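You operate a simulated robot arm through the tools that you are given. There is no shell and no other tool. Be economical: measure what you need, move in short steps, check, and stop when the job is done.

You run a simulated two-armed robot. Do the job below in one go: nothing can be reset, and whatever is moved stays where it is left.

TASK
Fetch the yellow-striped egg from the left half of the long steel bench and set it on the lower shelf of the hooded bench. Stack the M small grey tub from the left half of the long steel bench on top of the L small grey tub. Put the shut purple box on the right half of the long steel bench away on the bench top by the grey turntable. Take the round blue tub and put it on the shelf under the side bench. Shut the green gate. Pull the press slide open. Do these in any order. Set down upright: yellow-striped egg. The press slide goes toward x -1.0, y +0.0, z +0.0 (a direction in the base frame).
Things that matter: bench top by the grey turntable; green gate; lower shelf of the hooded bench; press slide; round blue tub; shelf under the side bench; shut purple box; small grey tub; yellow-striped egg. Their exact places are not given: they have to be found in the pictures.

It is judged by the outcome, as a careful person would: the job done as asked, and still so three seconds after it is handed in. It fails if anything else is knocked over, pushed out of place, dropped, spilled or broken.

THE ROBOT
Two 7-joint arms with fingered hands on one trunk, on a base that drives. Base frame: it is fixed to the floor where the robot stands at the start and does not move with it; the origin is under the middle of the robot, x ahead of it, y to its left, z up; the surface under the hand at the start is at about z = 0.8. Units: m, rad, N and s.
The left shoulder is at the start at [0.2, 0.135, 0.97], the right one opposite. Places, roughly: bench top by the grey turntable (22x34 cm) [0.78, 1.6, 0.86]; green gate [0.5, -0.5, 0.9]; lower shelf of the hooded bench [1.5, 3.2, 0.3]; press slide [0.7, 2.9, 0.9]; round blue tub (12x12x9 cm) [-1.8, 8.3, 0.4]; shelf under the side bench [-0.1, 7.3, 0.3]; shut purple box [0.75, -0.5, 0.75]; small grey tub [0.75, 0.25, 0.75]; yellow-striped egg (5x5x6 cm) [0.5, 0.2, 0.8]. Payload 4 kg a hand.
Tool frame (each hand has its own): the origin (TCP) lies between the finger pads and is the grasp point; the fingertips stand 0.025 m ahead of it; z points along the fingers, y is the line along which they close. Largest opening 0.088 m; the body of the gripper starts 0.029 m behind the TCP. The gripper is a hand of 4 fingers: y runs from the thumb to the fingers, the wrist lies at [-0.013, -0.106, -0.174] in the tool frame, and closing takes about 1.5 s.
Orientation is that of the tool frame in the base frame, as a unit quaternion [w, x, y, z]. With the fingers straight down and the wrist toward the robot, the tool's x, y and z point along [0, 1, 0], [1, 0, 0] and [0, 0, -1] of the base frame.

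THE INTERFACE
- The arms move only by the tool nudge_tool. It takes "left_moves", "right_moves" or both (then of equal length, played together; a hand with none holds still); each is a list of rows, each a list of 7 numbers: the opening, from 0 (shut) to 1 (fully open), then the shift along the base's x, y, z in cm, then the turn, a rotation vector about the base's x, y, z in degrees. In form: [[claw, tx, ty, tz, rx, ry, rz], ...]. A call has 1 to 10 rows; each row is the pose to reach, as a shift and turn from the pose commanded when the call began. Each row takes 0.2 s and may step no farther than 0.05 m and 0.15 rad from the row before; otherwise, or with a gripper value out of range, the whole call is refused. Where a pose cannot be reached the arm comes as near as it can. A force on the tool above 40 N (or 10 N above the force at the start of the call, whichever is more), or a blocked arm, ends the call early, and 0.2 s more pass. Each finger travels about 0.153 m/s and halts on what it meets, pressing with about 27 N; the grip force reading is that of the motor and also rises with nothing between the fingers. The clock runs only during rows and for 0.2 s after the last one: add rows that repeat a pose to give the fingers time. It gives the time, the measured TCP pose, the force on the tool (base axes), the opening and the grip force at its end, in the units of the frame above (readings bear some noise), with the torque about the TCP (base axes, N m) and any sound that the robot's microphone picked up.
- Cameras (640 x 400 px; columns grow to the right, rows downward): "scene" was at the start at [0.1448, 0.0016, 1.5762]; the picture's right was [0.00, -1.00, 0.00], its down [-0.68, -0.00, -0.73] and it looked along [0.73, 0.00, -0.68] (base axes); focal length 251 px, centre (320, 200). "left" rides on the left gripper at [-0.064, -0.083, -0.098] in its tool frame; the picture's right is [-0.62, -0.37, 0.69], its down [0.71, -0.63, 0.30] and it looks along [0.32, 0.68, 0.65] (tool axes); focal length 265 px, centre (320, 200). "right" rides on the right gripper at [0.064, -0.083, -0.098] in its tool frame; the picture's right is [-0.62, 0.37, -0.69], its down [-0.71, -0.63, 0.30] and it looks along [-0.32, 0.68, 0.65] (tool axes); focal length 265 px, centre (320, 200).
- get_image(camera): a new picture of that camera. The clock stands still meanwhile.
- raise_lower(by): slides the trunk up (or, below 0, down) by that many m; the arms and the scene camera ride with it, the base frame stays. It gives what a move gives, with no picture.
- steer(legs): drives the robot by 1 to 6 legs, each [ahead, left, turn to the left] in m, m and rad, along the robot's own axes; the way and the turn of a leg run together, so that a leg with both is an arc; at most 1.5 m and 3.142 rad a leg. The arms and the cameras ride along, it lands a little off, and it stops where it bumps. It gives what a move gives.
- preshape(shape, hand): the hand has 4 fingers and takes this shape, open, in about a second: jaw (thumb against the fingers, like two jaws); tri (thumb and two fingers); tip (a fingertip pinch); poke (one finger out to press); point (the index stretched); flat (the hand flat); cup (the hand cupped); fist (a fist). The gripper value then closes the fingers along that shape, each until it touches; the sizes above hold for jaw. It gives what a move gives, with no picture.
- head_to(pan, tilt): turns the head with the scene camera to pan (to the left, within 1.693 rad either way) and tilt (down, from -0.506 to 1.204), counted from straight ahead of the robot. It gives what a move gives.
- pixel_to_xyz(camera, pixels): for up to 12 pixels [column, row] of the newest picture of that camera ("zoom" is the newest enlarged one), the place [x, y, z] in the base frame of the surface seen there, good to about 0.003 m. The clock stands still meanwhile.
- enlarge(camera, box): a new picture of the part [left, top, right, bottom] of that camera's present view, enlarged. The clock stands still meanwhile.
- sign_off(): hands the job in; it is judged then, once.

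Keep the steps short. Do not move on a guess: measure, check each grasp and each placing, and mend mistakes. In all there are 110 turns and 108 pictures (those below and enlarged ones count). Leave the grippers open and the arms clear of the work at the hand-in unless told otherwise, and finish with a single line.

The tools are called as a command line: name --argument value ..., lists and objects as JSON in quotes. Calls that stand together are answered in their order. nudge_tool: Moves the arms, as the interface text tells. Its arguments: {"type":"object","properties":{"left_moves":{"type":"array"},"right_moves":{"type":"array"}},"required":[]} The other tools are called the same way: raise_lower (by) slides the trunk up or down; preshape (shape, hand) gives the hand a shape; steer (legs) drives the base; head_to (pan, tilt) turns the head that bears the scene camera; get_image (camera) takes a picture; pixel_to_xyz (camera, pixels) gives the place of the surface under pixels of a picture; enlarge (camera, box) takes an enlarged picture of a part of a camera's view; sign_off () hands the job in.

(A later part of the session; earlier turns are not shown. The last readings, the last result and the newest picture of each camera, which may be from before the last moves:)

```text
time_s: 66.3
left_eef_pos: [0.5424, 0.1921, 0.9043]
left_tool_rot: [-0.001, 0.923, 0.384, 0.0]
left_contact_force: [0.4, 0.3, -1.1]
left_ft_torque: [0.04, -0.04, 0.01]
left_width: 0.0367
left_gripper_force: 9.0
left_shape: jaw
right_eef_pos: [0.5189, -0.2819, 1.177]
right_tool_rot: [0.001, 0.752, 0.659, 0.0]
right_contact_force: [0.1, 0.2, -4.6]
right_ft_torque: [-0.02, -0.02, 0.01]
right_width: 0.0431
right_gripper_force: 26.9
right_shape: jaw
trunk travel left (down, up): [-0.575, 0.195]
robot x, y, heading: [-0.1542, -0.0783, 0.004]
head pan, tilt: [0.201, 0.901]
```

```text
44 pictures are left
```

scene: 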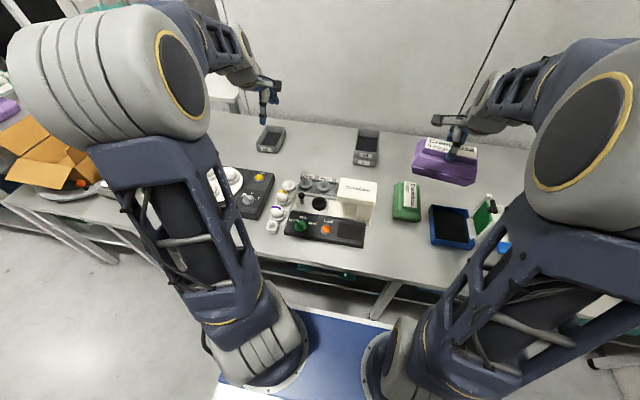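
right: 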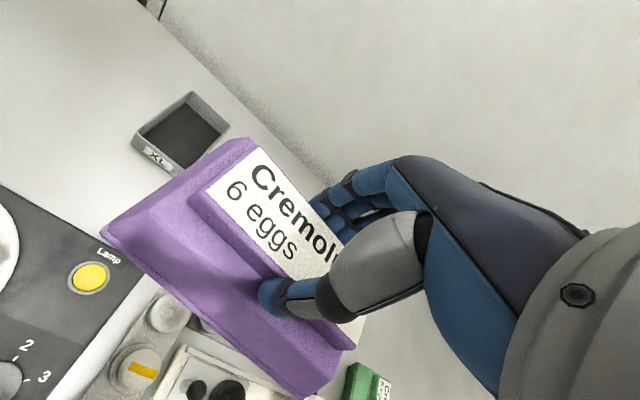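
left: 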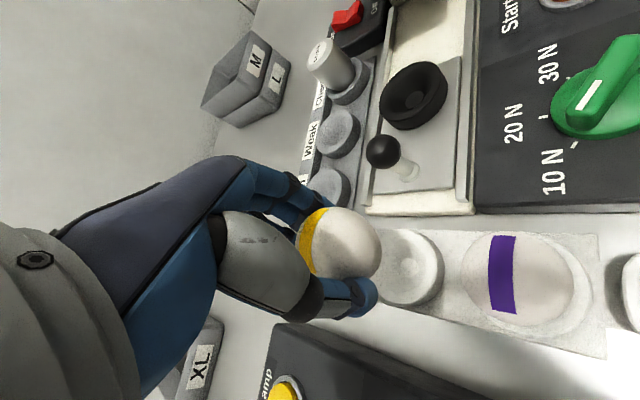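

Egg is up. I raise it to z≈1.15, then drive back a little and left toward the turntable bench.

nudge_tool --left_moves '[[0.25, 0, 0, 4, 0, 0, 0], [0.25, 0, 0, 8, 0, 0, 8], [0.25, 0, 0, 12, 0, 0, 16], [0.25, 0, 0, 16, 0, 0, 24], [0.25, 0, 0, 20, 0, 0, 32], [0.25, 0, 0, 24, 0, 0, 40], [0.25, 0, 0, 26, 0, 0, 45]]'

steer --legs '[[-0.15, 0, 0], [0, 1.1, 0]]'

head_to --pan 0.25 --tilt 0.6

get_image --camera "scene"

```text
time_s: 67.9
left_eef_pos: [0.5403, 0.1919, 1.1633]
left_tool_rot: [0.0, 0.704, 0.71, -0.002]
left_contact_force: [-0.5, -0.4, -0.3]
left_ft_torque: [0.01, -0.03, 0.02]
left_width: 0.0368
left_gripper_force: 8.6
left_shape: jaw
right_eef_pos: [0.519, -0.2829, 1.1748]
right_tool_rot: [0.0, 0.752, 0.659, 0.0]
right_contact_force: [0.0, 0.5, -4.3]
right_ft_torque: [0.0, 0.02, 0.03]
right_width: 0.0432
right_gripper_force: 27.3
right_shape: jaw
trunk travel left (down, up): [-0.575, 0.195]
robot x, y, heading: [-0.1506, -0.0827, 0.004]
head pan, tilt: [0.201, 0.901]
```

```text
time_s: 74.4
left_eef_pos: [0.394, 1.2748, 1.1631]
left_tool_rot: [0.0, 0.706, 0.708, -0.001]
left_contact_force: [0.7, -0.3, -0.8]
left_ft_torque: [0.0, 0.03, -0.01]
left_width: 0.0364
left_gripper_force: 8.7
left_shape: jaw
right_eef_pos: [0.3704, 0.8018, 1.1766]
right_tool_rot: [0.0, 0.752, 0.659, 0.0]
right_contact_force: [0.2, -0.2, -5.7]
right_ft_torque: [0.01, 0.0, 0.01]
right_width: 0.043
right_gripper_force: 26.6
right_shape: jaw
trunk travel left (down, up): [-0.575, 0.195]
robot x, y, heading: [-0.2992, 1.0023, 0.006]
head pan, tilt: [0.201, 0.901]
```

```text
time_s: 75.2
left_eef_pos: [0.3941, 1.2748, 1.1636]
left_tool_rot: [-0.001, 0.706, 0.708, -0.001]
left_contact_force: [0.3, -1.4, -1.1]
left_ft_torque: [0.02, -0.04, -0.02]
left_width: 0.0367
left_gripper_force: 8.9
left_shape: jaw
right_eef_pos: [0.3701, 0.8001, 1.1765]
right_tool_rot: [0.001, 0.752, 0.659, 0.0]
right_contact_force: [0.3, 0.1, -3.9]
right_ft_torque: [0.03, -0.01, 0.0]
right_width: 0.0431
right_gripper_force: 27.3
right_shape: jaw
trunk travel left (down, up): [-0.575, 0.195]
robot x, y, heading: [-0.2992, 1.0039, 0.002]
head pan, tilt: [0.25, 0.6]
```

```text
43 pictures are left
```

scene: 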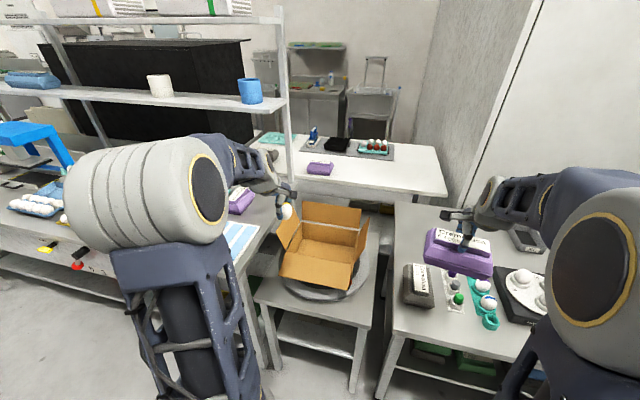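

The turntable (grey disc under the carton) is at (330,275); the target bench top is the packing bench end to its left. I drive on left 0.75 m and look.

steer --legs '[[0, 0.75, 0]]'

head_to --pan -0.1 --tilt 0.6

get_image --camera "scene"

get_image --camera "right"

```text
time_s: 79.3
left_eef_pos: [0.3869, 2.0254, 1.162]
left_tool_rot: [-0.001, 0.703, 0.711, 0.0]
left_contact_force: [0.0, -0.6, -0.4]
left_ft_torque: [0.03, 0.02, 0.02]
left_width: 0.0366
left_gripper_force: 8.8
left_shape: jaw
right_eef_pos: [0.3665, 1.5507, 1.176]
right_tool_rot: [0.001, 0.751, 0.661, 0.001]
right_contact_force: [0.0, 0.0, -3.9]
right_ft_torque: [0.01, -0.01, 0.01]
right_width: 0.0431
right_gripper_force: 27.1
right_shape: jaw
trunk travel left (down, up): [-0.575, 0.195]
robot x, y, heading: [-0.308, 1.7501, 0.006]
head pan, tilt: [0.25, 0.6]
```

```text
time_s: 80.1
left_eef_pos: [0.388, 2.0244, 1.163]
left_tool_rot: [0.0, 0.704, 0.711, 0.0]
left_contact_force: [-1.3, -0.5, 0.4]
left_ft_torque: [0.01, 0.01, 0.03]
left_width: 0.0366
left_gripper_force: 9.2
left_shape: jaw
right_eef_pos: [0.3684, 1.5513, 1.1767]
right_tool_rot: [0.001, 0.751, 0.661, 0.001]
right_contact_force: [0.8, -0.7, -4.1]
right_ft_torque: [0.02, -0.01, 0.0]
right_width: 0.0433
right_gripper_force: 26.6
right_shape: jaw
trunk travel left (down, up): [-0.575, 0.195]
robot x, y, heading: [-0.3055, 1.7478, 0.004]
head pan, tilt: [-0.099, 0.6]
```

```text
42 pictures are left
```

scene: 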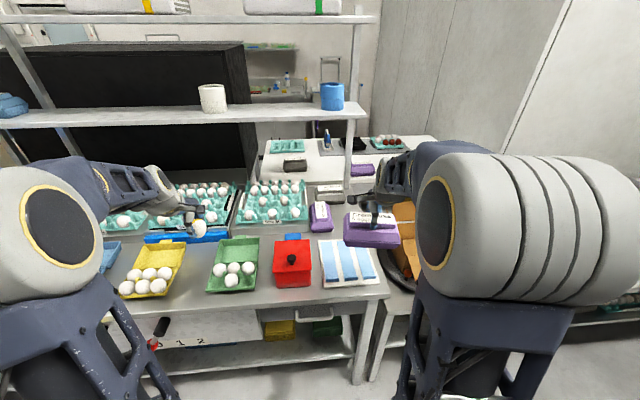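

```text
41 pictures are left
```

right: 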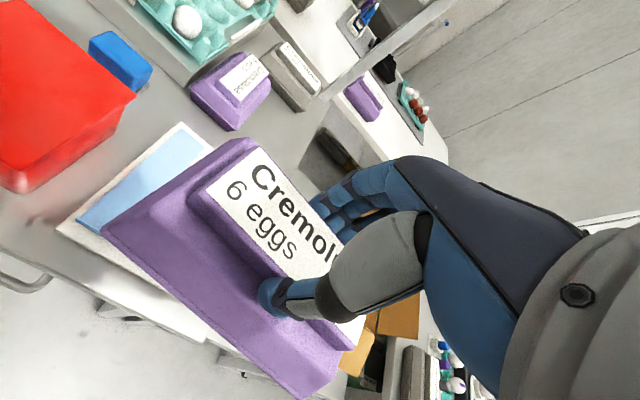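

The packing bench's right end holds a purple and a grey box, a printed sheet, and free steel between. I measure.

pixel_to_xyz --camera "scene" --pixels '[[386, 292], [345, 232], [320, 230], [311, 232], [332, 230], [318, 205], [330, 200], [344, 198], [325, 240], [370, 240], [362, 262], [352, 182]]'

enlarge --camera "scene" --box '[260, 150, 420, 310]'

```text
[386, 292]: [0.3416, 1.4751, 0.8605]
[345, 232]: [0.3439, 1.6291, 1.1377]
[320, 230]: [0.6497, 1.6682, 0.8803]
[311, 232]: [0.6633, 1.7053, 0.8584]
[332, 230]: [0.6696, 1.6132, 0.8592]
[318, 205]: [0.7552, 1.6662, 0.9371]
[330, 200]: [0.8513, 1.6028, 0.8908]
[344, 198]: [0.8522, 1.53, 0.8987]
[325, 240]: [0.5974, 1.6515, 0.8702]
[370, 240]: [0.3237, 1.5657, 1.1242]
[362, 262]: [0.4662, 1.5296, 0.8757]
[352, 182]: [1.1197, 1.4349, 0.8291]
```

```text
2.50 times, centred on (340, 230) of scene
```

zoom: 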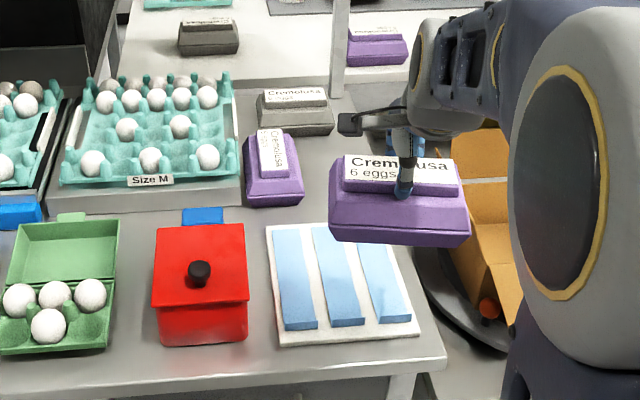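

Bench top z≈0.859. A free slot lies right of the standing purple box, in front of the grey one. I measure its borders in the zoom.

pixel_to_xyz --camera "zoom" --pixels '[[265, 134], [332, 134], [303, 203], [303, 190], [297, 150], [250, 207], [395, 224], [268, 226], [415, 240], [440, 350], [318, 160], [350, 110]]'

pixel_to_xyz --camera "right" --pixels '[[232, 130], [269, 95], [270, 70], [195, 92], [302, 110], [320, 92], [268, 68], [185, 125], [290, 140], [315, 128], [250, 120], [325, 100]]'

```text
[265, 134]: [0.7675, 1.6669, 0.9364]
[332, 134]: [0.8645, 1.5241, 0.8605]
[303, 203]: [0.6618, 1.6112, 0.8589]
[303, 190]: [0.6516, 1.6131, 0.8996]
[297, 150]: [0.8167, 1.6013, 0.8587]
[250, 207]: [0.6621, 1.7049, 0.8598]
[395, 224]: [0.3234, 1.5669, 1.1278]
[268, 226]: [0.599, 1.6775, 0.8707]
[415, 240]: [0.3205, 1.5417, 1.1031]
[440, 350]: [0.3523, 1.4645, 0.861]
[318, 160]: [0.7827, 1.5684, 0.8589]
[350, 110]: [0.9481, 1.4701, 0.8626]
```

```text
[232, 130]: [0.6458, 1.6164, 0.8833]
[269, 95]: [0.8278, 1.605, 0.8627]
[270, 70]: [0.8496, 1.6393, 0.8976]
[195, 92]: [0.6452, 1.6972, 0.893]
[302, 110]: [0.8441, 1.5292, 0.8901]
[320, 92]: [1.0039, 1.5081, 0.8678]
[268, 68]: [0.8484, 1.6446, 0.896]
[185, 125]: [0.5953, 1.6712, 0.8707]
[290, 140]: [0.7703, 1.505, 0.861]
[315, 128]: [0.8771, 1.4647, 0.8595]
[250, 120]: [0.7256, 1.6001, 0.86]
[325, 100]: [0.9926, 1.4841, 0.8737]
```

Slot: x 0.605–0.843, y 1.462–1.605. I'll put the box long-ways along x at centre [0.735,1.533]. First turn the right hand +98° in free air (82° now), and measure the shelf height above.

nudge_tool --right_moves '[[0, 0, 0, 0, 0, 0, 8.2], [0, 0, 0, 0, 0, 0, 16.4], [0, 0, 0, 0, 0, 0, 24.6], [0, 0, 0, 0, 0, 0, 32.8], [0, 0, 0, 0, 0, 0, 41], [0, 0, 0, 0, 0, 0, 49.2], [0, 0, 0, 0, 0, 0, 57.4], [0, 0, 0, 0, 0, 0, 65.6], [0, 0, 0, 0, 0, 0, 73.8], [0, 0, 0, 0, 0, 0, 82]]'

nudge_tool --right_moves '[[0, 0, 0, 0, 0, 0, 8], [0, 0, 0, 0, 0, 0, 16], [0, 0, 0, 0, 0, 0, 16]]'

pixel_to_xyz --camera "scene" --pixels '[[290, 118], [332, 108], [355, 115], [200, 125], [40, 125]]'

```text
time_s: 82.3
left_eef_pos: [0.3867, 2.0253, 1.1628]
left_tool_rot: [0.0, 0.704, 0.711, 0.0]
left_contact_force: [0.0, 0.7, -0.8]
left_ft_torque: [0.0, 0.02, -0.01]
left_width: 0.0367
left_gripper_force: 8.8
left_shape: jaw
right_eef_pos: [0.3668, 1.5528, 1.1764]
right_tool_rot: [-0.001, 0.131, 0.991, 0.001]
right_contact_force: [0.3, -0.6, -4.3]
right_ft_torque: [0.01, -0.02, 0.02]
right_width: 0.0432
right_gripper_force: 26.8
right_shape: jaw
trunk travel left (down, up): [-0.575, 0.195]
robot x, y, heading: [-0.303, 1.7501, 0.009]
head pan, tilt: [-0.099, 0.6]
```

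```text
time_s: 83.1
left_eef_pos: [0.3878, 2.0259, 1.1616]
left_tool_rot: [-0.001, 0.704, 0.711, -0.001]
left_contact_force: [-0.4, 0.6, -0.7]
left_ft_torque: [0.01, -0.02, 0.02]
left_width: 0.0364
left_gripper_force: 8.3
left_shape: jaw
right_eef_pos: [0.3674, 1.551, 1.176]
right_tool_rot: [0.0, -0.007, 1.0, 0.001]
right_contact_force: [0.4, 0.4, -4.4]
right_ft_torque: [0.0, 0.0, 0.0]
right_width: 0.0433
right_gripper_force: 26.9
right_shape: jaw
trunk travel left (down, up): [-0.575, 0.195]
robot x, y, heading: [-0.3048, 1.7472, 0.005]
head pan, tilt: [-0.099, 0.6]
```

```text
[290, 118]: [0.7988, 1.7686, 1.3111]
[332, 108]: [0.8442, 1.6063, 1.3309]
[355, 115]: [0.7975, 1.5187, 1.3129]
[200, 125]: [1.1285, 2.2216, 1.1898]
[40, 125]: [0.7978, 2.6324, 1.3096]
```

Shelf is at z≈1.31 with its front at x 0.80, so I go in low. Lower the right hand to TCP z 1.03, then drive ahead 0.25 m.

nudge_tool --right_moves '[[0, 0, 0, -4, 0, 0, 0], [0, 0, 0, -8, 0, 0, 0], [0, 0, 0, -12, 0, 0, 0], [0, 0, 0, -14.5, 0, 0, 0]]'

steer --legs '[[0.25, 0, 0]]'

get_image --camera "scene"

get_image --camera "right"

```text
time_s: 84.1
left_eef_pos: [0.3882, 2.0243, 1.1627]
left_tool_rot: [0.0, 0.702, 0.712, 0.0]
left_contact_force: [-0.3, 0.3, 0.7]
left_ft_torque: [-0.01, 0.0, -0.01]
left_width: 0.0365
left_gripper_force: 9.4
left_shape: jaw
right_eef_pos: [0.3675, 1.5526, 1.0316]
right_tool_rot: [0.0, -0.007, 1.0, 0.001]
right_contact_force: [0.4, 0.2, -4.5]
right_ft_torque: [-0.03, -0.02, 0.02]
right_width: 0.043
right_gripper_force: 27.3
right_shape: jaw
trunk travel left (down, up): [-0.575, 0.195]
robot x, y, heading: [-0.3019, 1.749, 0.006]
head pan, tilt: [-0.099, 0.6]
```

```text
time_s: 85.9
left_eef_pos: [0.6376, 2.025, 1.1632]
left_tool_rot: [-0.002, 0.704, 0.711, -0.001]
left_contact_force: [-0.5, 0.5, -0.6]
left_ft_torque: [-0.02, -0.01, -0.04]
left_width: 0.0368
left_gripper_force: 8.6
left_shape: jaw
right_eef_pos: [0.6162, 1.551, 1.0316]
right_tool_rot: [-0.001, -0.005, 1.0, 0.001]
right_contact_force: [-0.6, 0.1, -4.4]
right_ft_torque: [-0.01, 0.02, 0.02]
right_width: 0.0431
right_gripper_force: 26.8
right_shape: jaw
trunk travel left (down, up): [-0.575, 0.195]
robot x, y, heading: [-0.0511, 1.7486, 0.009]
head pan, tilt: [-0.099, 0.6]
```

```text
39 pictures are left
```

scene: 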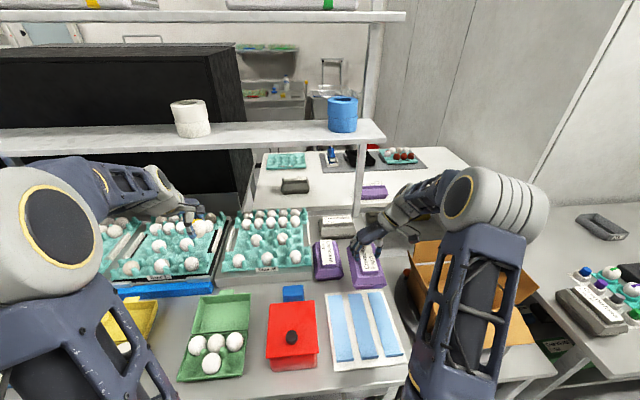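

```text
38 pictures are left
```

right: 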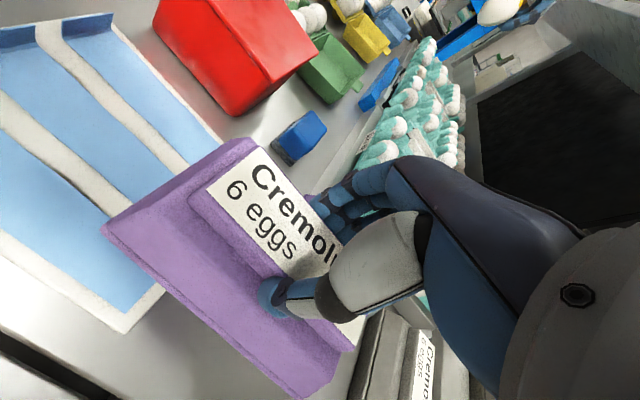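

I slide in over the slot and lower to about 3 cm above the bench.

nudge_tool --right_moves '[[0, 3, -1, 0, 0, 0, 0], [0, 6, -2.2, 0, 0, 0, 0], [0, 9.5, -2.2, 0, 0, 0, 0], [0, 12.5, -2.2, 0, 0, 0, 0], [0, 12.5, -2.2, -3, 0, 0, 0], [0, 12.5, -2.2, -5.2, 0, 0, 0], [0, 12.5, -2.2, -5.2, 0, 0, 0]]'

enlarge --camera "scene" --box '[270, 170, 430, 330]'

```text
time_s: 87.5
left_eef_pos: [0.6386, 2.0246, 1.1622]
left_tool_rot: [-0.001, 0.704, 0.71, 0.0]
left_contact_force: [-1.5, 0.0, -0.1]
left_ft_torque: [0.02, 0.0, 0.0]
left_width: 0.0364
left_gripper_force: 9.2
left_shape: jaw
right_eef_pos: [0.7413, 1.5315, 0.981]
right_tool_rot: [0.0, -0.005, 1.0, 0.001]
right_contact_force: [0.1, 0.7, -4.9]
right_ft_torque: [0.0, 0.02, 0.02]
right_width: 0.043
right_gripper_force: 26.9
right_shape: jaw
trunk travel left (down, up): [-0.575, 0.195]
robot x, y, heading: [-0.0534, 1.7505, 0.01]
head pan, tilt: [-0.099, 0.6]
```

```text
2.50 times, centred on (350, 250) of scene
```

zoom: 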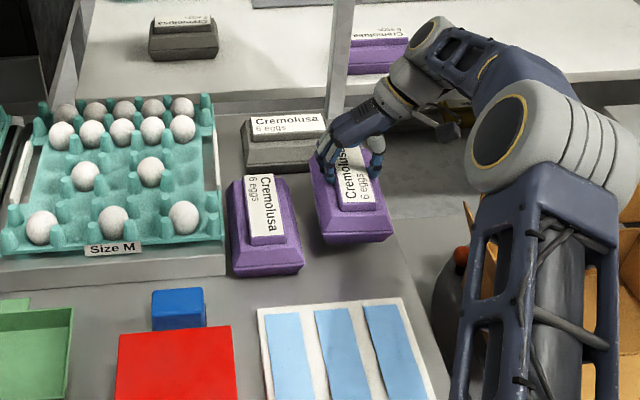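

I check the held box's near edge and left side against the neighbours.

pixel_to_xyz --camera "zoom" --pixels '[[324, 236], [392, 230], [313, 185], [360, 236], [392, 258], [300, 225], [385, 200]]'

```text
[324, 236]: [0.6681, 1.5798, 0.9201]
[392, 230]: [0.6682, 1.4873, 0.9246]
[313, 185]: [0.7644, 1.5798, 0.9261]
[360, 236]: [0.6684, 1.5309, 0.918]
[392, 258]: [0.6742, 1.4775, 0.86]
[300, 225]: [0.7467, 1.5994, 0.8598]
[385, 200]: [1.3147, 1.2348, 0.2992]
```

Box spans y 1.487–1.580, near edge x 0.668: well inside the slot. I lower to contact and open.

nudge_tool --right_moves '[[0, 0, 0, -1.5, 0, 0, 0], [0, 0, 0, -2.8, 0, 0, 0], [0, 0, 0, -3.2, 0, 0, 0], [0, 0, 0, -3.5, 0, 0, 0], [0, 0, 0, -3.7, 0, 0, 0], [0, 0, 0, -3.7, 0, 0, 0]]'

nudge_tool --right_moves '[[0.3, 0, 0, 0, 0, 0, 0], [0.75, 0, 0, 0, 0, 0, 0], [0.75, 0, 0, 0, 0, 0, 0], [0.75, 0, 0, 0, 0, 0, 0], [0.75, 0, 0, 2, 0, 0, 0], [0.75, 0, 0, 5, 0, 0, 0], [0.75, -2, 0, 9, 0, 0, 0], [0.75, -6, 0, 11, 0, 0, 0], [0.75, -10, 0, 13, 0, 0, 0]]'

get_image --camera "scene"

```text
time_s: 88.9
left_eef_pos: [0.6366, 2.0267, 1.1624]
left_tool_rot: [0.0, 0.704, 0.71, 0.001]
left_contact_force: [0.0, -0.4, -1.3]
left_ft_torque: [0.01, -0.03, 0.02]
left_width: 0.0366
left_gripper_force: 8.7
left_shape: jaw
right_eef_pos: [0.7418, 1.5298, 0.9469]
right_tool_rot: [0.001, -0.004, 1.0, 0.001]
right_contact_force: [0.9, -2.7, 21.1]
right_ft_torque: [-0.13, -0.03, 0.02]
right_width: 0.0435
right_gripper_force: 27.3
right_shape: jaw
trunk travel left (down, up): [-0.575, 0.195]
robot x, y, heading: [-0.0525, 1.7498, 0.006]
head pan, tilt: [-0.099, 0.6]
```

```text
time_s: 90.9
left_eef_pos: [0.6385, 2.0252, 1.1628]
left_tool_rot: [0.0, 0.704, 0.71, 0.0]
left_contact_force: [0.6, -0.1, -1.2]
left_ft_torque: [0.02, -0.01, -0.01]
left_width: 0.0365
left_gripper_force: 9.1
left_shape: jaw
right_eef_pos: [0.6387, 1.531, 1.0717]
right_tool_rot: [-0.001, -0.006, 1.0, 0.001]
right_contact_force: [-0.2, -0.2, -0.4]
right_ft_torque: [-0.01, 0.0, 0.02]
right_width: 0.0655
right_gripper_force: 0.1
right_shape: jaw
trunk travel left (down, up): [-0.575, 0.195]
robot x, y, heading: [-0.056, 1.7498, 0.006]
head pan, tilt: [-0.099, 0.6]
```

```text
36 pictures are left
```

scene: 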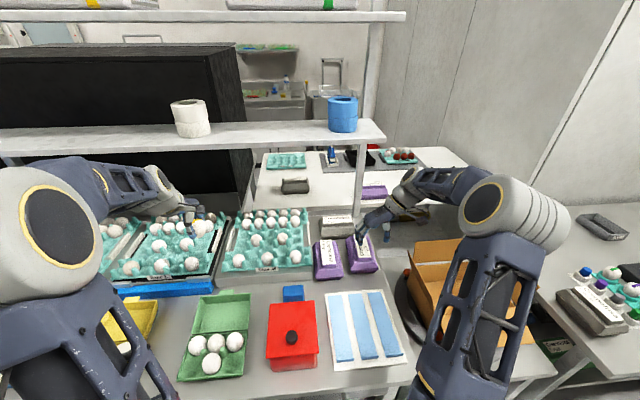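

The purple box is placed and standing. I back off and move left to view the press and the hooded bench.

steer --legs '[[-0.35, 0, 0], [0, 1.0, 0]]'

nudge_tool --right_moves '[[0.75, 0, 0, 2, 0, 0, -8.2], [0.75, 0, 0, 4, 0, 0, -16.4], [0.75, 0, 0, 6, 0, 0, -24.6], [0.75, 0, 0, 8, 0, 0, -32.8], [0.75, 0, 0, 10, 0, 0, -41], [1, 0, 0, 10, 0, 0, -49.2], [1, 0, 0, 10, 0, 0, -57.4], [1, 0, 0, 10, 0, 0, -65.6], [1, 0, 0, 10, 0, 0, -73.8], [1, 0, 0, 10, 0, 0, -82]]'

head_to --pan 0.0 --tilt 0.55

get_image --camera "scene"

head_to --pan 1.0 --tilt 0.4

get_image --camera "scene"

```text
time_s: 97.9
left_eef_pos: [0.2958, 2.9943, 1.1621]
left_tool_rot: [-0.001, 0.711, 0.703, 0.0]
left_contact_force: [0.2, -0.9, 0.1]
left_ft_torque: [0.0, 0.03, -0.02]
left_width: 0.0366
left_gripper_force: 9.4
left_shape: jaw
right_eef_pos: [0.2856, 2.499, 1.0727]
right_tool_rot: [0.0, 0.005, 1.0, 0.001]
right_contact_force: [0.6, -0.8, 0.1]
right_ft_torque: [0.01, -0.01, 0.03]
right_width: 0.0656
right_gripper_force: 0.0
right_shape: jaw
trunk travel left (down, up): [-0.575, 0.195]
robot x, y, heading: [-0.3996, 2.7347, -0.008]
head pan, tilt: [-0.099, 0.6]
```

```text
time_s: 100.1
left_eef_pos: [0.2956, 2.9946, 1.1629]
left_tool_rot: [-0.001, 0.711, 0.703, 0.0]
left_contact_force: [0.1, 0.3, -1.2]
left_ft_torque: [-0.01, 0.01, -0.02]
left_width: 0.0365
left_gripper_force: 8.4
left_shape: jaw
right_eef_pos: [0.2872, 2.5, 1.1728]
right_tool_rot: [0.0, 0.661, 0.751, 0.001]
right_contact_force: [-0.1, -0.6, 0.4]
right_ft_torque: [0.01, 0.06, 0.02]
right_width: 0.0877
right_gripper_force: 0.1
right_shape: jaw
trunk travel left (down, up): [-0.575, 0.195]
robot x, y, heading: [-0.402, 2.7355, -0.01]
head pan, tilt: [-0.099, 0.6]
```

```text
time_s: 100.8
left_eef_pos: [0.2951, 2.9952, 1.162]
left_tool_rot: [-0.001, 0.711, 0.703, 0.0]
left_contact_force: [0.7, -0.1, -0.4]
left_ft_torque: [-0.03, 0.0, 0.01]
left_width: 0.0364
left_gripper_force: 9.2
left_shape: jaw
right_eef_pos: [0.2872, 2.4995, 1.1719]
right_tool_rot: [0.001, 0.659, 0.752, 0.001]
right_contact_force: [0.5, -0.1, -0.1]
right_ft_torque: [-0.01, 0.01, 0.01]
right_width: 0.0879
right_gripper_force: 0.0
right_shape: jaw
trunk travel left (down, up): [-0.575, 0.195]
robot x, y, heading: [-0.3997, 2.7347, -0.014]
head pan, tilt: [0.0, 0.55]
```

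```text
35 pictures are left
```

scene: 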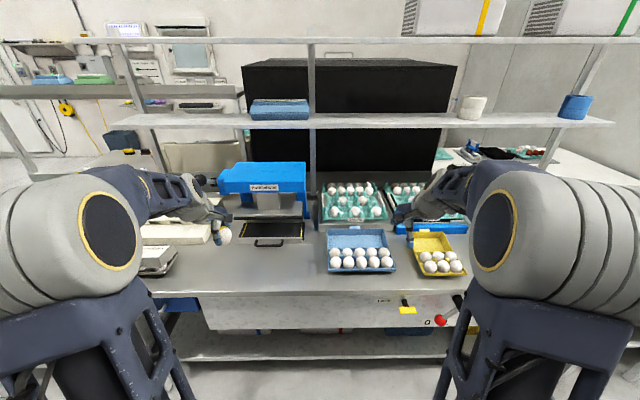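

```text
time_s: 102.0
left_eef_pos: [0.2958, 2.9954, 1.1626]
left_tool_rot: [-0.001, 0.711, 0.704, -0.001]
left_contact_force: [-0.5, 0.3, -1.2]
left_ft_torque: [-0.01, 0.0, 0.03]
left_width: 0.0366
left_gripper_force: 8.9
left_shape: jaw
right_eef_pos: [0.2866, 2.5, 1.1725]
right_tool_rot: [0.001, 0.659, 0.752, 0.001]
right_contact_force: [0.1, 0.7, -0.5]
right_ft_torque: [0.0, 0.0, -0.03]
right_width: 0.0878
right_gripper_force: 0.0
right_shape: jaw
trunk travel left (down, up): [-0.575, 0.195]
robot x, y, heading: [-0.4002, 2.7338, -0.011]
head pan, tilt: [1.0, 0.4]
```

```text
34 pictures are left
```

scene: 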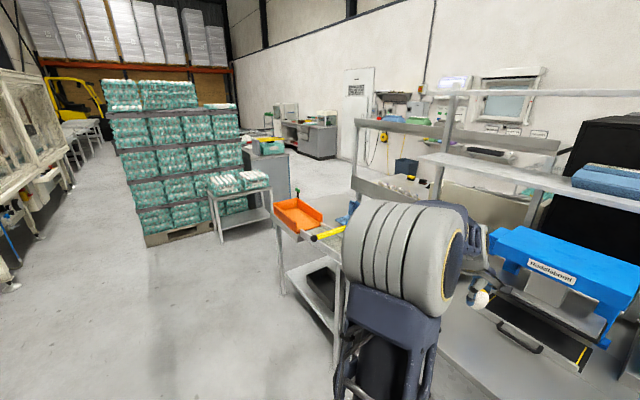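

The press is the blue gate; its slide is the black drawer with a handle near (266,240). I zoom in to measure.

head_to --pan 0.15 --tilt 0.6

enlarge --camera "scene" --box '[220, 140, 400, 280]'

```text
time_s: 103.2
left_eef_pos: [0.2949, 2.9947, 1.1627]
left_tool_rot: [-0.001, 0.711, 0.703, -0.001]
left_contact_force: [-0.3, -0.3, -0.5]
left_ft_torque: [-0.02, 0.02, -0.01]
left_width: 0.0363
left_gripper_force: 9.1
left_shape: jaw
right_eef_pos: [0.2865, 2.4985, 1.1714]
right_tool_rot: [0.0, 0.66, 0.752, 0.001]
right_contact_force: [-0.6, 0.2, 0.0]
right_ft_torque: [-0.02, -0.02, -0.02]
right_width: 0.088
right_gripper_force: 0.1
right_shape: jaw
trunk travel left (down, up): [-0.575, 0.195]
robot x, y, heading: [-0.4005, 2.7316, -0.01]
head pan, tilt: [0.15, 0.6]
```

```text
2.86 times, centred on (310, 210) of scene
```

zoom: 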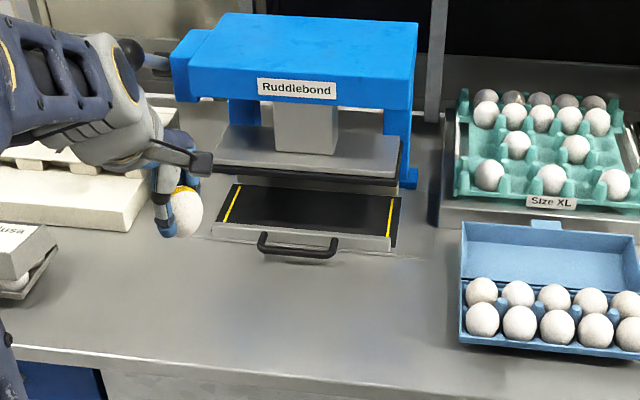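

pixel_to_xyz --camera "zoom" --pixels '[[261, 245], [265, 251], [298, 255], [333, 254], [337, 243], [300, 230], [300, 240], [230, 232], [390, 243], [300, 275], [320, 345], [300, 210]]'

enlarge --camera "scene" --box '[275, 195, 345, 240]'

```text
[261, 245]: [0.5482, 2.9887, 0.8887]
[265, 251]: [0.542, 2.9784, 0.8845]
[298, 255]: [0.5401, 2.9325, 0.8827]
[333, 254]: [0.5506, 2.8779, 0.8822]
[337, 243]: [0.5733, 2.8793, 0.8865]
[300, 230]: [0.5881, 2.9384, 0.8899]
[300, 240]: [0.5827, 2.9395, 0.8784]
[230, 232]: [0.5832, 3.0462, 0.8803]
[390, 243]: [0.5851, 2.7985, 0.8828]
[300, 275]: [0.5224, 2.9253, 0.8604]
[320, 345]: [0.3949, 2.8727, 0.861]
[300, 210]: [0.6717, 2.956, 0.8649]
```

```text
8.89 times, centred on (310, 218) of scene
```

zoom: 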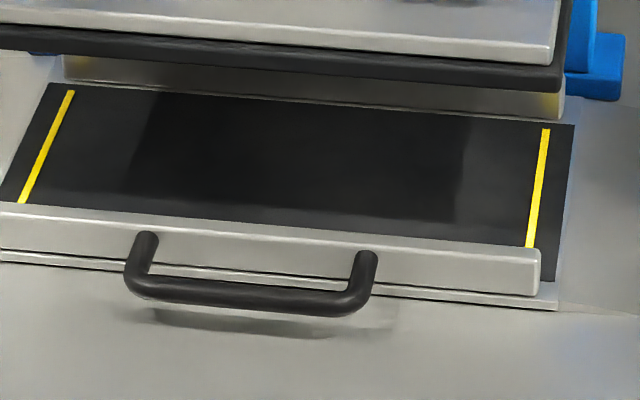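

The handle bar is at x≈0.542, y 2.88–2.985, z≈0.885, with a 3 cm gap behind it (drawer front x 0.583). I drive left 0.44 m, ahead 0.1 m, to reach it with the free right hand.

steer --legs '[[0.1, 0.44, 0.01]]'

get_image --camera "right"

```text
time_s: 105.9
left_eef_pos: [0.4005, 3.4348, 1.1631]
left_tool_rot: [0.0, 0.71, 0.704, 0.0]
left_contact_force: [-0.5, 0.0, 0.1]
left_ft_torque: [0.01, 0.01, 0.0]
left_width: 0.0366
left_gripper_force: 8.8
left_shape: jaw
right_eef_pos: [0.3921, 2.9413, 1.171]
right_tool_rot: [0.0, 0.658, 0.753, 0.0]
right_contact_force: [-0.2, -1.3, 0.1]
right_ft_torque: [-0.01, -0.02, 0.0]
right_width: 0.0878
right_gripper_force: 0.0
right_shape: jaw
trunk travel left (down, up): [-0.575, 0.195]
robot x, y, heading: [-0.2957, 3.173, -0.006]
head pan, tilt: [0.15, 0.6]
```

```text
31 pictures are left
```

right: 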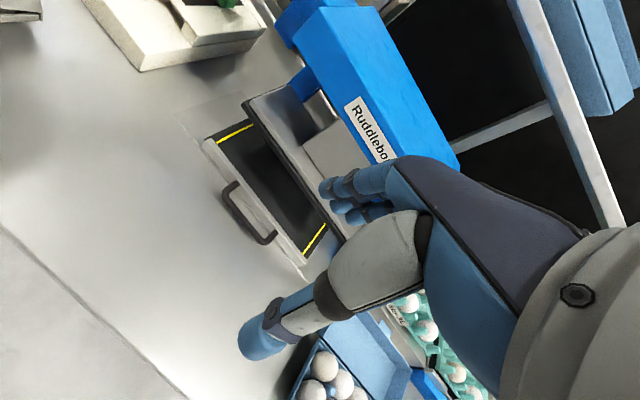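

I bring the right hand above the bar, squared up and part closed.

nudge_tool --right_moves '[[1, 3, 0, -2, 0, 0, -2.5], [0.7, 6, -0.5, -5, 0, 0, -5], [0.45, 9, -0.9, -8, 0, 0, -7.7], [0.45, 12, -0.9, -11, 0, 0, -7.7], [0.45, 15.2, -0.9, -14, 0, 0, -7.7], [0.45, 15.2, -0.9, -18, 0, 0, -7.7], [0.45, 15.2, -0.9, -21.5, 0, 0, -7.7], [0.45, 15.2, -0.9, -21.5, 0, 0, -7.7]]'

get_image --camera "right"

enlarge --camera "scene" --box '[320, 160, 480, 280]'

```text
time_s: 107.7
left_eef_pos: [0.3998, 3.436, 1.162]
left_tool_rot: [0.0, 0.71, 0.705, -0.001]
left_contact_force: [-0.5, -0.4, -0.7]
left_ft_torque: [-0.02, 0.01, -0.01]
left_width: 0.0364
left_gripper_force: 8.9
left_shape: jaw
right_eef_pos: [0.5457, 2.9307, 0.9567]
right_tool_rot: [0.001, 0.707, 0.707, 0.0]
right_contact_force: [0.7, -0.5, -0.6]
right_ft_torque: [0.0, -0.01, -0.02]
right_width: 0.0402
right_gripper_force: 0.1
right_shape: jaw
trunk travel left (down, up): [-0.575, 0.195]
robot x, y, heading: [-0.2963, 3.1696, -0.011]
head pan, tilt: [0.15, 0.6]
```

```text
30 pictures are left
```

right: 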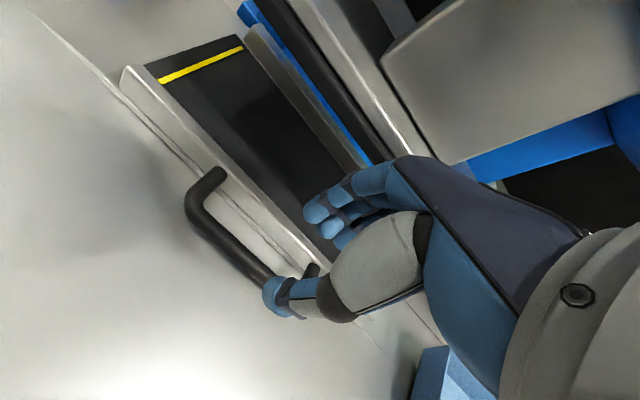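

```text
3.33 times, centred on (400, 220) of scene
```

zoom: 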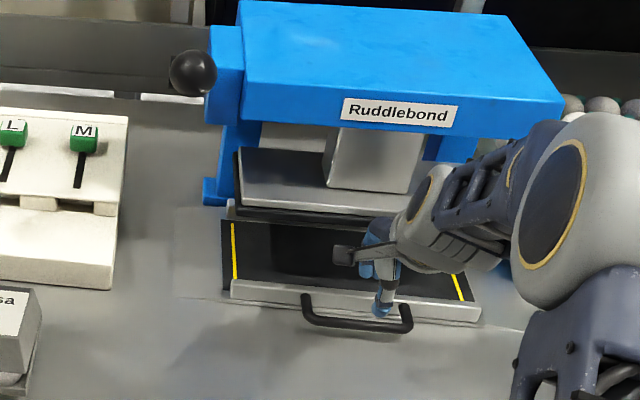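

I measure the bar and the drawer front in this view.

pixel_to_xyz --camera "right" --pixels '[[195, 208], [225, 240], [250, 266], [222, 175], [258, 215], [240, 190], [285, 243], [215, 290]]'

```text
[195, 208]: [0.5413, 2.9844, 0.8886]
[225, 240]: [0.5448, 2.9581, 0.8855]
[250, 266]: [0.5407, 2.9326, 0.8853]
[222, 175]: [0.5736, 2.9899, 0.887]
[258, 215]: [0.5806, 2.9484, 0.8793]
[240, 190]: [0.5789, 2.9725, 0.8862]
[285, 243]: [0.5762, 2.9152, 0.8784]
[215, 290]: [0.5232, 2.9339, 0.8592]
```

Bar centre x 0.543, drawer front 0.578. I narrow to 3.2 cm, lower to TCP 0.893 around the bar and close.

nudge_tool --right_moves '[[0.36, -0.3, 0, -1, 0, 0, 0], [0.36, -0.3, 0, -2.5, 0, 0, 0], [0.36, -0.3, 0, -4, 0, 0, 0], [0.36, -0.3, 0, -5.2, 0, 0, 0], [0.36, -0.3, 0, -6.3, 0, 0, 0], [0.2, -0.3, 0, -6.3, 0, 0, 0], [0, -0.3, 0, -6.3, 0, 0, 0], [0, -0.3, 0, -6.3, 0, 0, 0], [0, -0.3, 0, -6.3, 0, 0, 0]]'

get_image --camera "right"

```text
time_s: 109.7
left_eef_pos: [0.4001, 3.4348, 1.1619]
left_tool_rot: [0.0, 0.71, 0.704, 0.0]
left_contact_force: [-0.1, 0.3, -0.1]
left_ft_torque: [-0.01, -0.02, 0.01]
left_width: 0.0364
left_gripper_force: 9.5
left_shape: jaw
right_eef_pos: [0.5395, 2.9316, 0.8935]
right_tool_rot: [-0.001, 0.707, 0.707, -0.001]
right_contact_force: [0.7, -0.6, -15.4]
right_ft_torque: [0.0, 0.03, 0.07]
right_width: 0.0034
right_gripper_force: 26.8
right_shape: jaw
trunk travel left (down, up): [-0.575, 0.195]
robot x, y, heading: [-0.2981, 3.1728, -0.007]
head pan, tilt: [0.15, 0.6]
```

```text
28 pictures are left
```

right: 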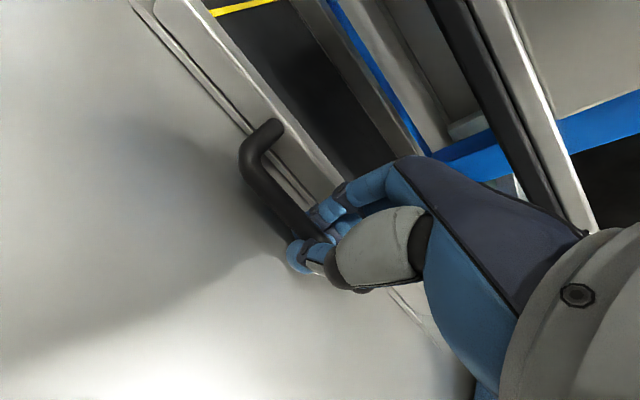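

The bar is held, with fingers hooked behind it. I pull along -x.

nudge_tool --right_moves '[[0, -1, 0, 0, 0, 0, 0], [0, -2.5, 0, 0, 0, 0, 0], [0, -4, 0, 0, 0, 0, 0], [0, -5.5, 0, 0, 0, 0, 0], [0, -7, 0, 0, 0, 0, 0], [0, -8.5, 0, 0, 0, 0, 0], [0, -10, 0, 0, 0, 0, 0], [0, -11.5, 0, 0, 0, 0, 0], [0, -13, 0, 0, 0, 0, 0], [0, -14.5, 0, 0, 0, 0, 0]]'

enlarge --camera "scene" --box '[300, 160, 500, 310]'

```text
time_s: 111.9
left_eef_pos: [0.3994, 3.436, 1.1621]
left_tool_rot: [0.0, 0.71, 0.704, -0.001]
left_contact_force: [1.1, 0.0, -1.0]
left_ft_torque: [-0.01, -0.02, -0.03]
left_width: 0.0365
left_gripper_force: 8.8
left_shape: jaw
right_eef_pos: [0.3942, 2.9316, 0.8929]
right_tool_rot: [-0.002, 0.707, 0.707, 0.0]
right_contact_force: [0.9, -4.1, -27.0]
right_ft_torque: [-0.02, 0.15, 0.01]
right_width: 0.003
right_gripper_force: 27.1
right_shape: jaw
trunk travel left (down, up): [-0.575, 0.195]
robot x, y, heading: [-0.2965, 3.1708, -0.008]
head pan, tilt: [0.15, 0.6]
```

```text
2.67 times, centred on (400, 235) of scene
```

zoom: 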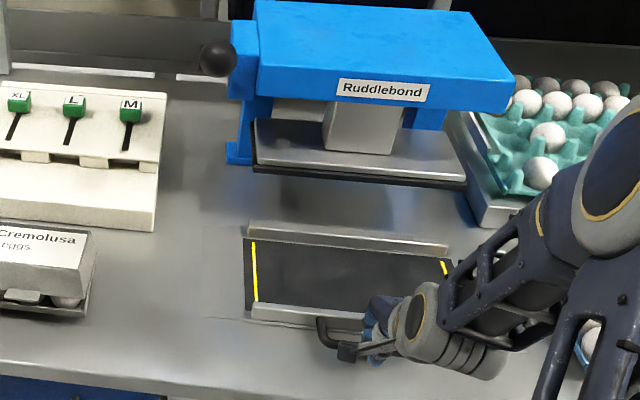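

The slide came out 14.5 cm, its back wall now clear of the press. I pull on to find the end stop.

nudge_tool --right_moves '[[0, -1, 0, -0.1, 0, 0, 0], [0, -2, 0, -0.1, 0, 0, 0], [0, -3, 0, -0.1, 0, 0, 0], [0, -4, 0, -0.1, 0, 0, 0], [0, -5, 0, -0.1, 0, 0, 0]]'

enlarge --camera "scene" --box '[300, 160, 500, 310]'

```text
time_s: 113.1
left_eef_pos: [0.3998, 3.4362, 1.1626]
left_tool_rot: [0.0, 0.71, 0.705, 0.0]
left_contact_force: [-0.5, 0.1, 0.1]
left_ft_torque: [0.0, 0.0, -0.01]
left_width: 0.0364
left_gripper_force: 9.0
left_shape: jaw
right_eef_pos: [0.3457, 2.9315, 0.8935]
right_tool_rot: [0.0, 0.708, 0.706, 0.001]
right_contact_force: [-1.8, -1.7, -14.4]
right_ft_torque: [0.02, 0.06, 0.04]
right_width: 0.0029
right_gripper_force: 27.0
right_shape: jaw
trunk travel left (down, up): [-0.575, 0.195]
robot x, y, heading: [-0.2969, 3.1744, -0.009]
head pan, tilt: [0.15, 0.6]
```

```text
2.67 times, centred on (400, 235) of scene
```

zoom: 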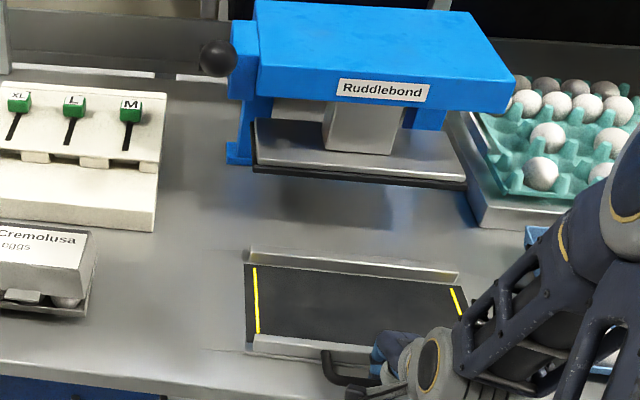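

It moved 19.4 cm with no stop felt. One more short pull to feel for the stop.

nudge_tool --right_moves '[[0, -0.7, 0, 0, 0, 0, 0], [0, -1.4, 0, 0, 0, 0, 0], [0, -2.1, 0, 0, 0, 0, 0], [0, -2.1, 0, 0, 0, 0, 0]]'

get_image --camera "right"

```text
time_s: 113.9
left_eef_pos: [0.4009, 3.4362, 1.1614]
left_tool_rot: [-0.001, 0.71, 0.704, -0.001]
left_contact_force: [0.4, -0.1, -0.8]
left_ft_torque: [-0.04, -0.03, -0.01]
left_width: 0.0365
left_gripper_force: 9.2
left_shape: jaw
right_eef_pos: [0.3327, 2.9315, 0.892]
right_tool_rot: [0.004, 0.707, 0.707, 0.004]
right_contact_force: [19.9, -0.5, -27.0]
right_ft_torque: [0.03, 0.02, 0.07]
right_width: 0.0035
right_gripper_force: 26.9
right_shape: jaw
trunk travel left (down, up): [-0.575, 0.195]
robot x, y, heading: [-0.2941, 3.172, -0.004]
head pan, tilt: [0.15, 0.6]
stopped in row 3 (right hand): the force on the tool passed its limit at 43 N (the readings are from after the stop); the commanded pose is now the measured one
```

```text
25 pictures are left
```

right: 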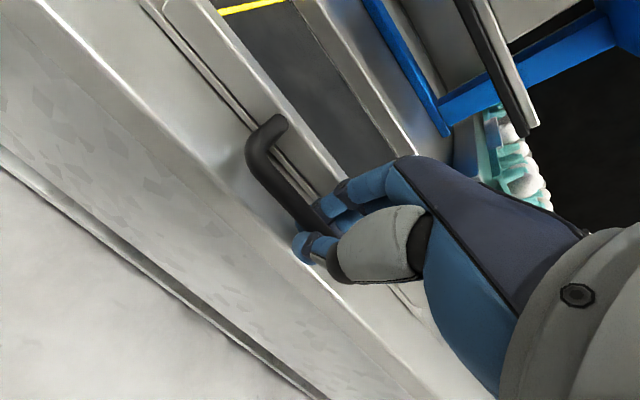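

End stop felt: the slide is fully open. I release with a small opening and lift straight up.

nudge_tool --right_moves '[[0.15, 0.2, 0, 0, 0, 0, 0], [0.34, 0.2, 0, 0, 0, 0, 0], [0.34, 0.2, 0, 0, 0, 0, 0], [0.34, 0.2, 0, 1, 0, 0, 0], [0.34, 0.2, 0, 3, 0, 0, 0], [0.34, 0.2, 0, 7, 0, 0, 0], [0.6, 0.2, 0, 12, 0, 0, 0], [1, 0.2, 0, 17, 0, 0, 0], [1, 0.2, 0, 22, 0, 0, 0]]'

head_to --pan 0.3 --tilt 0.35

get_image --camera "scene"

```text
time_s: 115.9
left_eef_pos: [0.3999, 3.4362, 1.1623]
left_tool_rot: [0.0, 0.71, 0.704, 0.0]
left_contact_force: [0.9, -0.3, -1.3]
left_ft_torque: [0.02, 0.0, -0.01]
left_width: 0.0362
left_gripper_force: 8.8
left_shape: jaw
right_eef_pos: [0.3308, 2.9298, 1.1138]
right_tool_rot: [0.004, 0.707, 0.708, 0.003]
right_contact_force: [-0.1, 0.0, 0.1]
right_ft_torque: [0.0, -0.01, -0.01]
right_width: 0.0878
right_gripper_force: 0.0
right_shape: jaw
trunk travel left (down, up): [-0.575, 0.195]
robot x, y, heading: [-0.2962, 3.1697, -0.007]
head pan, tilt: [0.15, 0.6]
```

```text
time_s: 116.7
left_eef_pos: [0.4, 3.4352, 1.1617]
left_tool_rot: [-0.001, 0.71, 0.704, -0.001]
left_contact_force: [-0.3, -0.2, 0.1]
left_ft_torque: [0.0, -0.01, -0.02]
left_width: 0.0366
left_gripper_force: 8.6
left_shape: jaw
right_eef_pos: [0.3301, 2.9284, 1.1142]
right_tool_rot: [0.004, 0.707, 0.707, 0.003]
right_contact_force: [0.0, -0.1, -0.8]
right_ft_torque: [-0.04, 0.02, 0.01]
right_width: 0.088
right_gripper_force: 0.0
right_shape: jaw
trunk travel left (down, up): [-0.575, 0.195]
robot x, y, heading: [-0.297, 3.173, -0.007]
head pan, tilt: [0.3, 0.351]
```

```text
24 pictures are left
```

scene: 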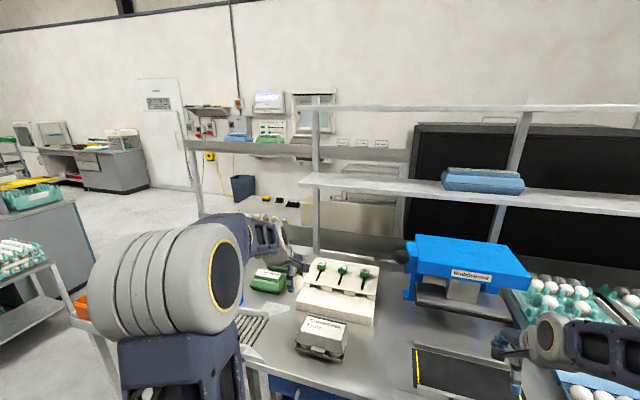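

The press slide is open. Now to find the hooded bench: a grey hood spans (190,145)–(405,155) behind. I measure key points.

pixel_to_xyz --camera "scene" --pixels '[[192, 150], [395, 155], [200, 195], [275, 204], [365, 215], [240, 185], [180, 200], [280, 320], [255, 390], [418, 220], [320, 60], [350, 180]]'

```text
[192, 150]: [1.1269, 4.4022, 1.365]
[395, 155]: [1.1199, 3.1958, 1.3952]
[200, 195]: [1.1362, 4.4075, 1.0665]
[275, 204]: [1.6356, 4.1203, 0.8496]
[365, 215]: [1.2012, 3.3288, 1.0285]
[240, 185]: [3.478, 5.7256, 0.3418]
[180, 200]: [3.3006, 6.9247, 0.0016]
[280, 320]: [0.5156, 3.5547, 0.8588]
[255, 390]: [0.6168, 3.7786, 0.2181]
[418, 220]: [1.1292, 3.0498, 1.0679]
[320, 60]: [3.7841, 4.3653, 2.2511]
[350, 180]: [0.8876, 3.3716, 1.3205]
```

The hooded bench backs onto this one, so I must go round its left end (y>4.5) and reach its far side. I look left for floor space.

head_to --pan 1.0 --tilt 0.5

get_image --camera "scene"

```text
time_s: 117.7
left_eef_pos: [0.4002, 3.4357, 1.1622]
left_tool_rot: [-0.001, 0.71, 0.704, 0.0]
left_contact_force: [0.1, -0.1, -0.7]
left_ft_torque: [-0.03, -0.02, -0.01]
left_width: 0.0366
left_gripper_force: 8.6
left_shape: jaw
right_eef_pos: [0.3315, 2.9291, 1.1139]
right_tool_rot: [0.004, 0.707, 0.707, 0.004]
right_contact_force: [0.0, 0.9, 0.3]
right_ft_torque: [0.02, -0.01, -0.05]
right_width: 0.0881
right_gripper_force: 0.1
right_shape: jaw
trunk travel left (down, up): [-0.575, 0.195]
robot x, y, heading: [-0.2974, 3.173, -0.014]
head pan, tilt: [1.0, 0.499]
```

```text
23 pictures are left
```

scene: 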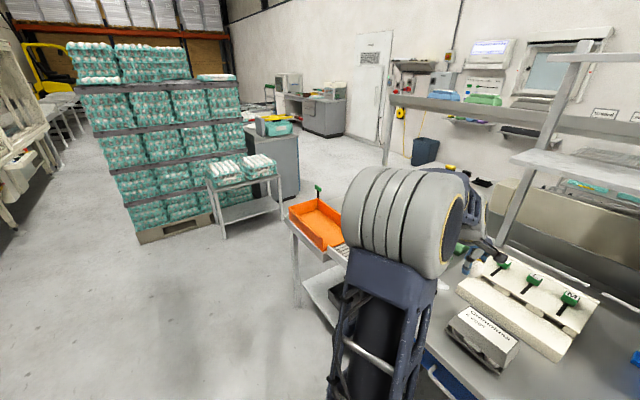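

pixel_to_xyz --camera "scene" --pixels '[[297, 305], [290, 205], [222, 236], [283, 212], [140, 238], [208, 228], [300, 195], [340, 212], [330, 160], [285, 120], [345, 135], [250, 205]]'

```text
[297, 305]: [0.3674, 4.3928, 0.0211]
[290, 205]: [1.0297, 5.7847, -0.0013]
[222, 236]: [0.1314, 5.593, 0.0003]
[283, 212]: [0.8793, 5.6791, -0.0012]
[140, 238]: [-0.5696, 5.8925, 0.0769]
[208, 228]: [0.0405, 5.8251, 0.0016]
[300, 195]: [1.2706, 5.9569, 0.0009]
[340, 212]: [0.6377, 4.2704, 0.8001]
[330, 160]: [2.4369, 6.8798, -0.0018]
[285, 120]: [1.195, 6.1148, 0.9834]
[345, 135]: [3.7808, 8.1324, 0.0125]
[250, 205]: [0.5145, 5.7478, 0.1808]
```

The corridor lies between the tray table (corner at [0.37,4.39]) and the trolley (y≥5.6). I drive left to y≈5.0, then ahead past the hooded bench's end, and look.

steer --legs '[[-0.1, 0, 0.014], [0, 1.0, 0], [0, 0.83, 0], [1.3, 0, 0], [1.5, 0, 0]]'

head_to --pan -1.6 --tilt 0.5

get_image --camera "scene"

```text
time_s: 141.0
left_eef_pos: [3.1061, 5.3407, 1.1621]
left_tool_rot: [-0.001, 0.7, 0.714, 0.0]
left_contact_force: [0.8, 0.1, -0.2]
left_ft_torque: [-0.05, 0.03, 0.0]
left_width: 0.0365
left_gripper_force: 8.8
left_shape: jaw
right_eef_pos: [3.0518, 4.8326, 1.1148]
right_tool_rot: [0.004, 0.698, 0.716, 0.003]
right_contact_force: [0.4, -1.1, 0.2]
right_ft_torque: [-0.01, 0.02, -0.03]
right_width: 0.0878
right_gripper_force: 0.1
right_shape: jaw
trunk travel left (down, up): [-0.575, 0.195]
robot x, y, heading: [2.4162, 5.0544, 0.019]
head pan, tilt: [1.0, 0.499]
```

```text
time_s: 143.3
left_eef_pos: [3.1065, 5.3413, 1.1627]
left_tool_rot: [-0.001, 0.7, 0.714, -0.001]
left_contact_force: [0.0, -0.4, -1.0]
left_ft_torque: [0.0, -0.01, 0.04]
left_width: 0.0365
left_gripper_force: 9.5
left_shape: jaw
right_eef_pos: [3.0521, 4.8322, 1.1137]
right_tool_rot: [0.004, 0.698, 0.716, 0.003]
right_contact_force: [0.2, 0.7, -0.9]
right_ft_torque: [0.0, -0.01, 0.01]
right_width: 0.088
right_gripper_force: 0.1
right_shape: jaw
trunk travel left (down, up): [-0.575, 0.195]
robot x, y, heading: [2.4182, 5.057, 0.02]
head pan, tilt: [-1.6, 0.499]
```

```text
22 pictures are left
```

scene: 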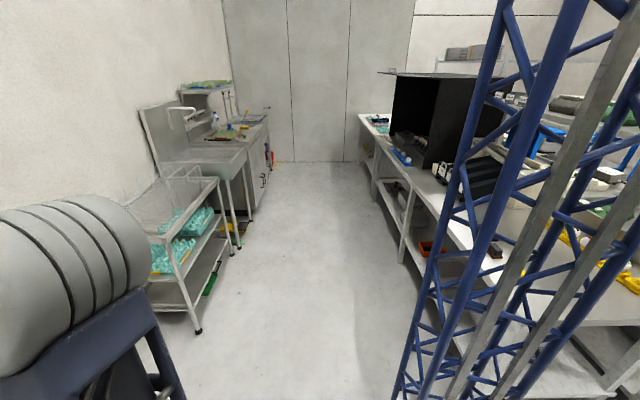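

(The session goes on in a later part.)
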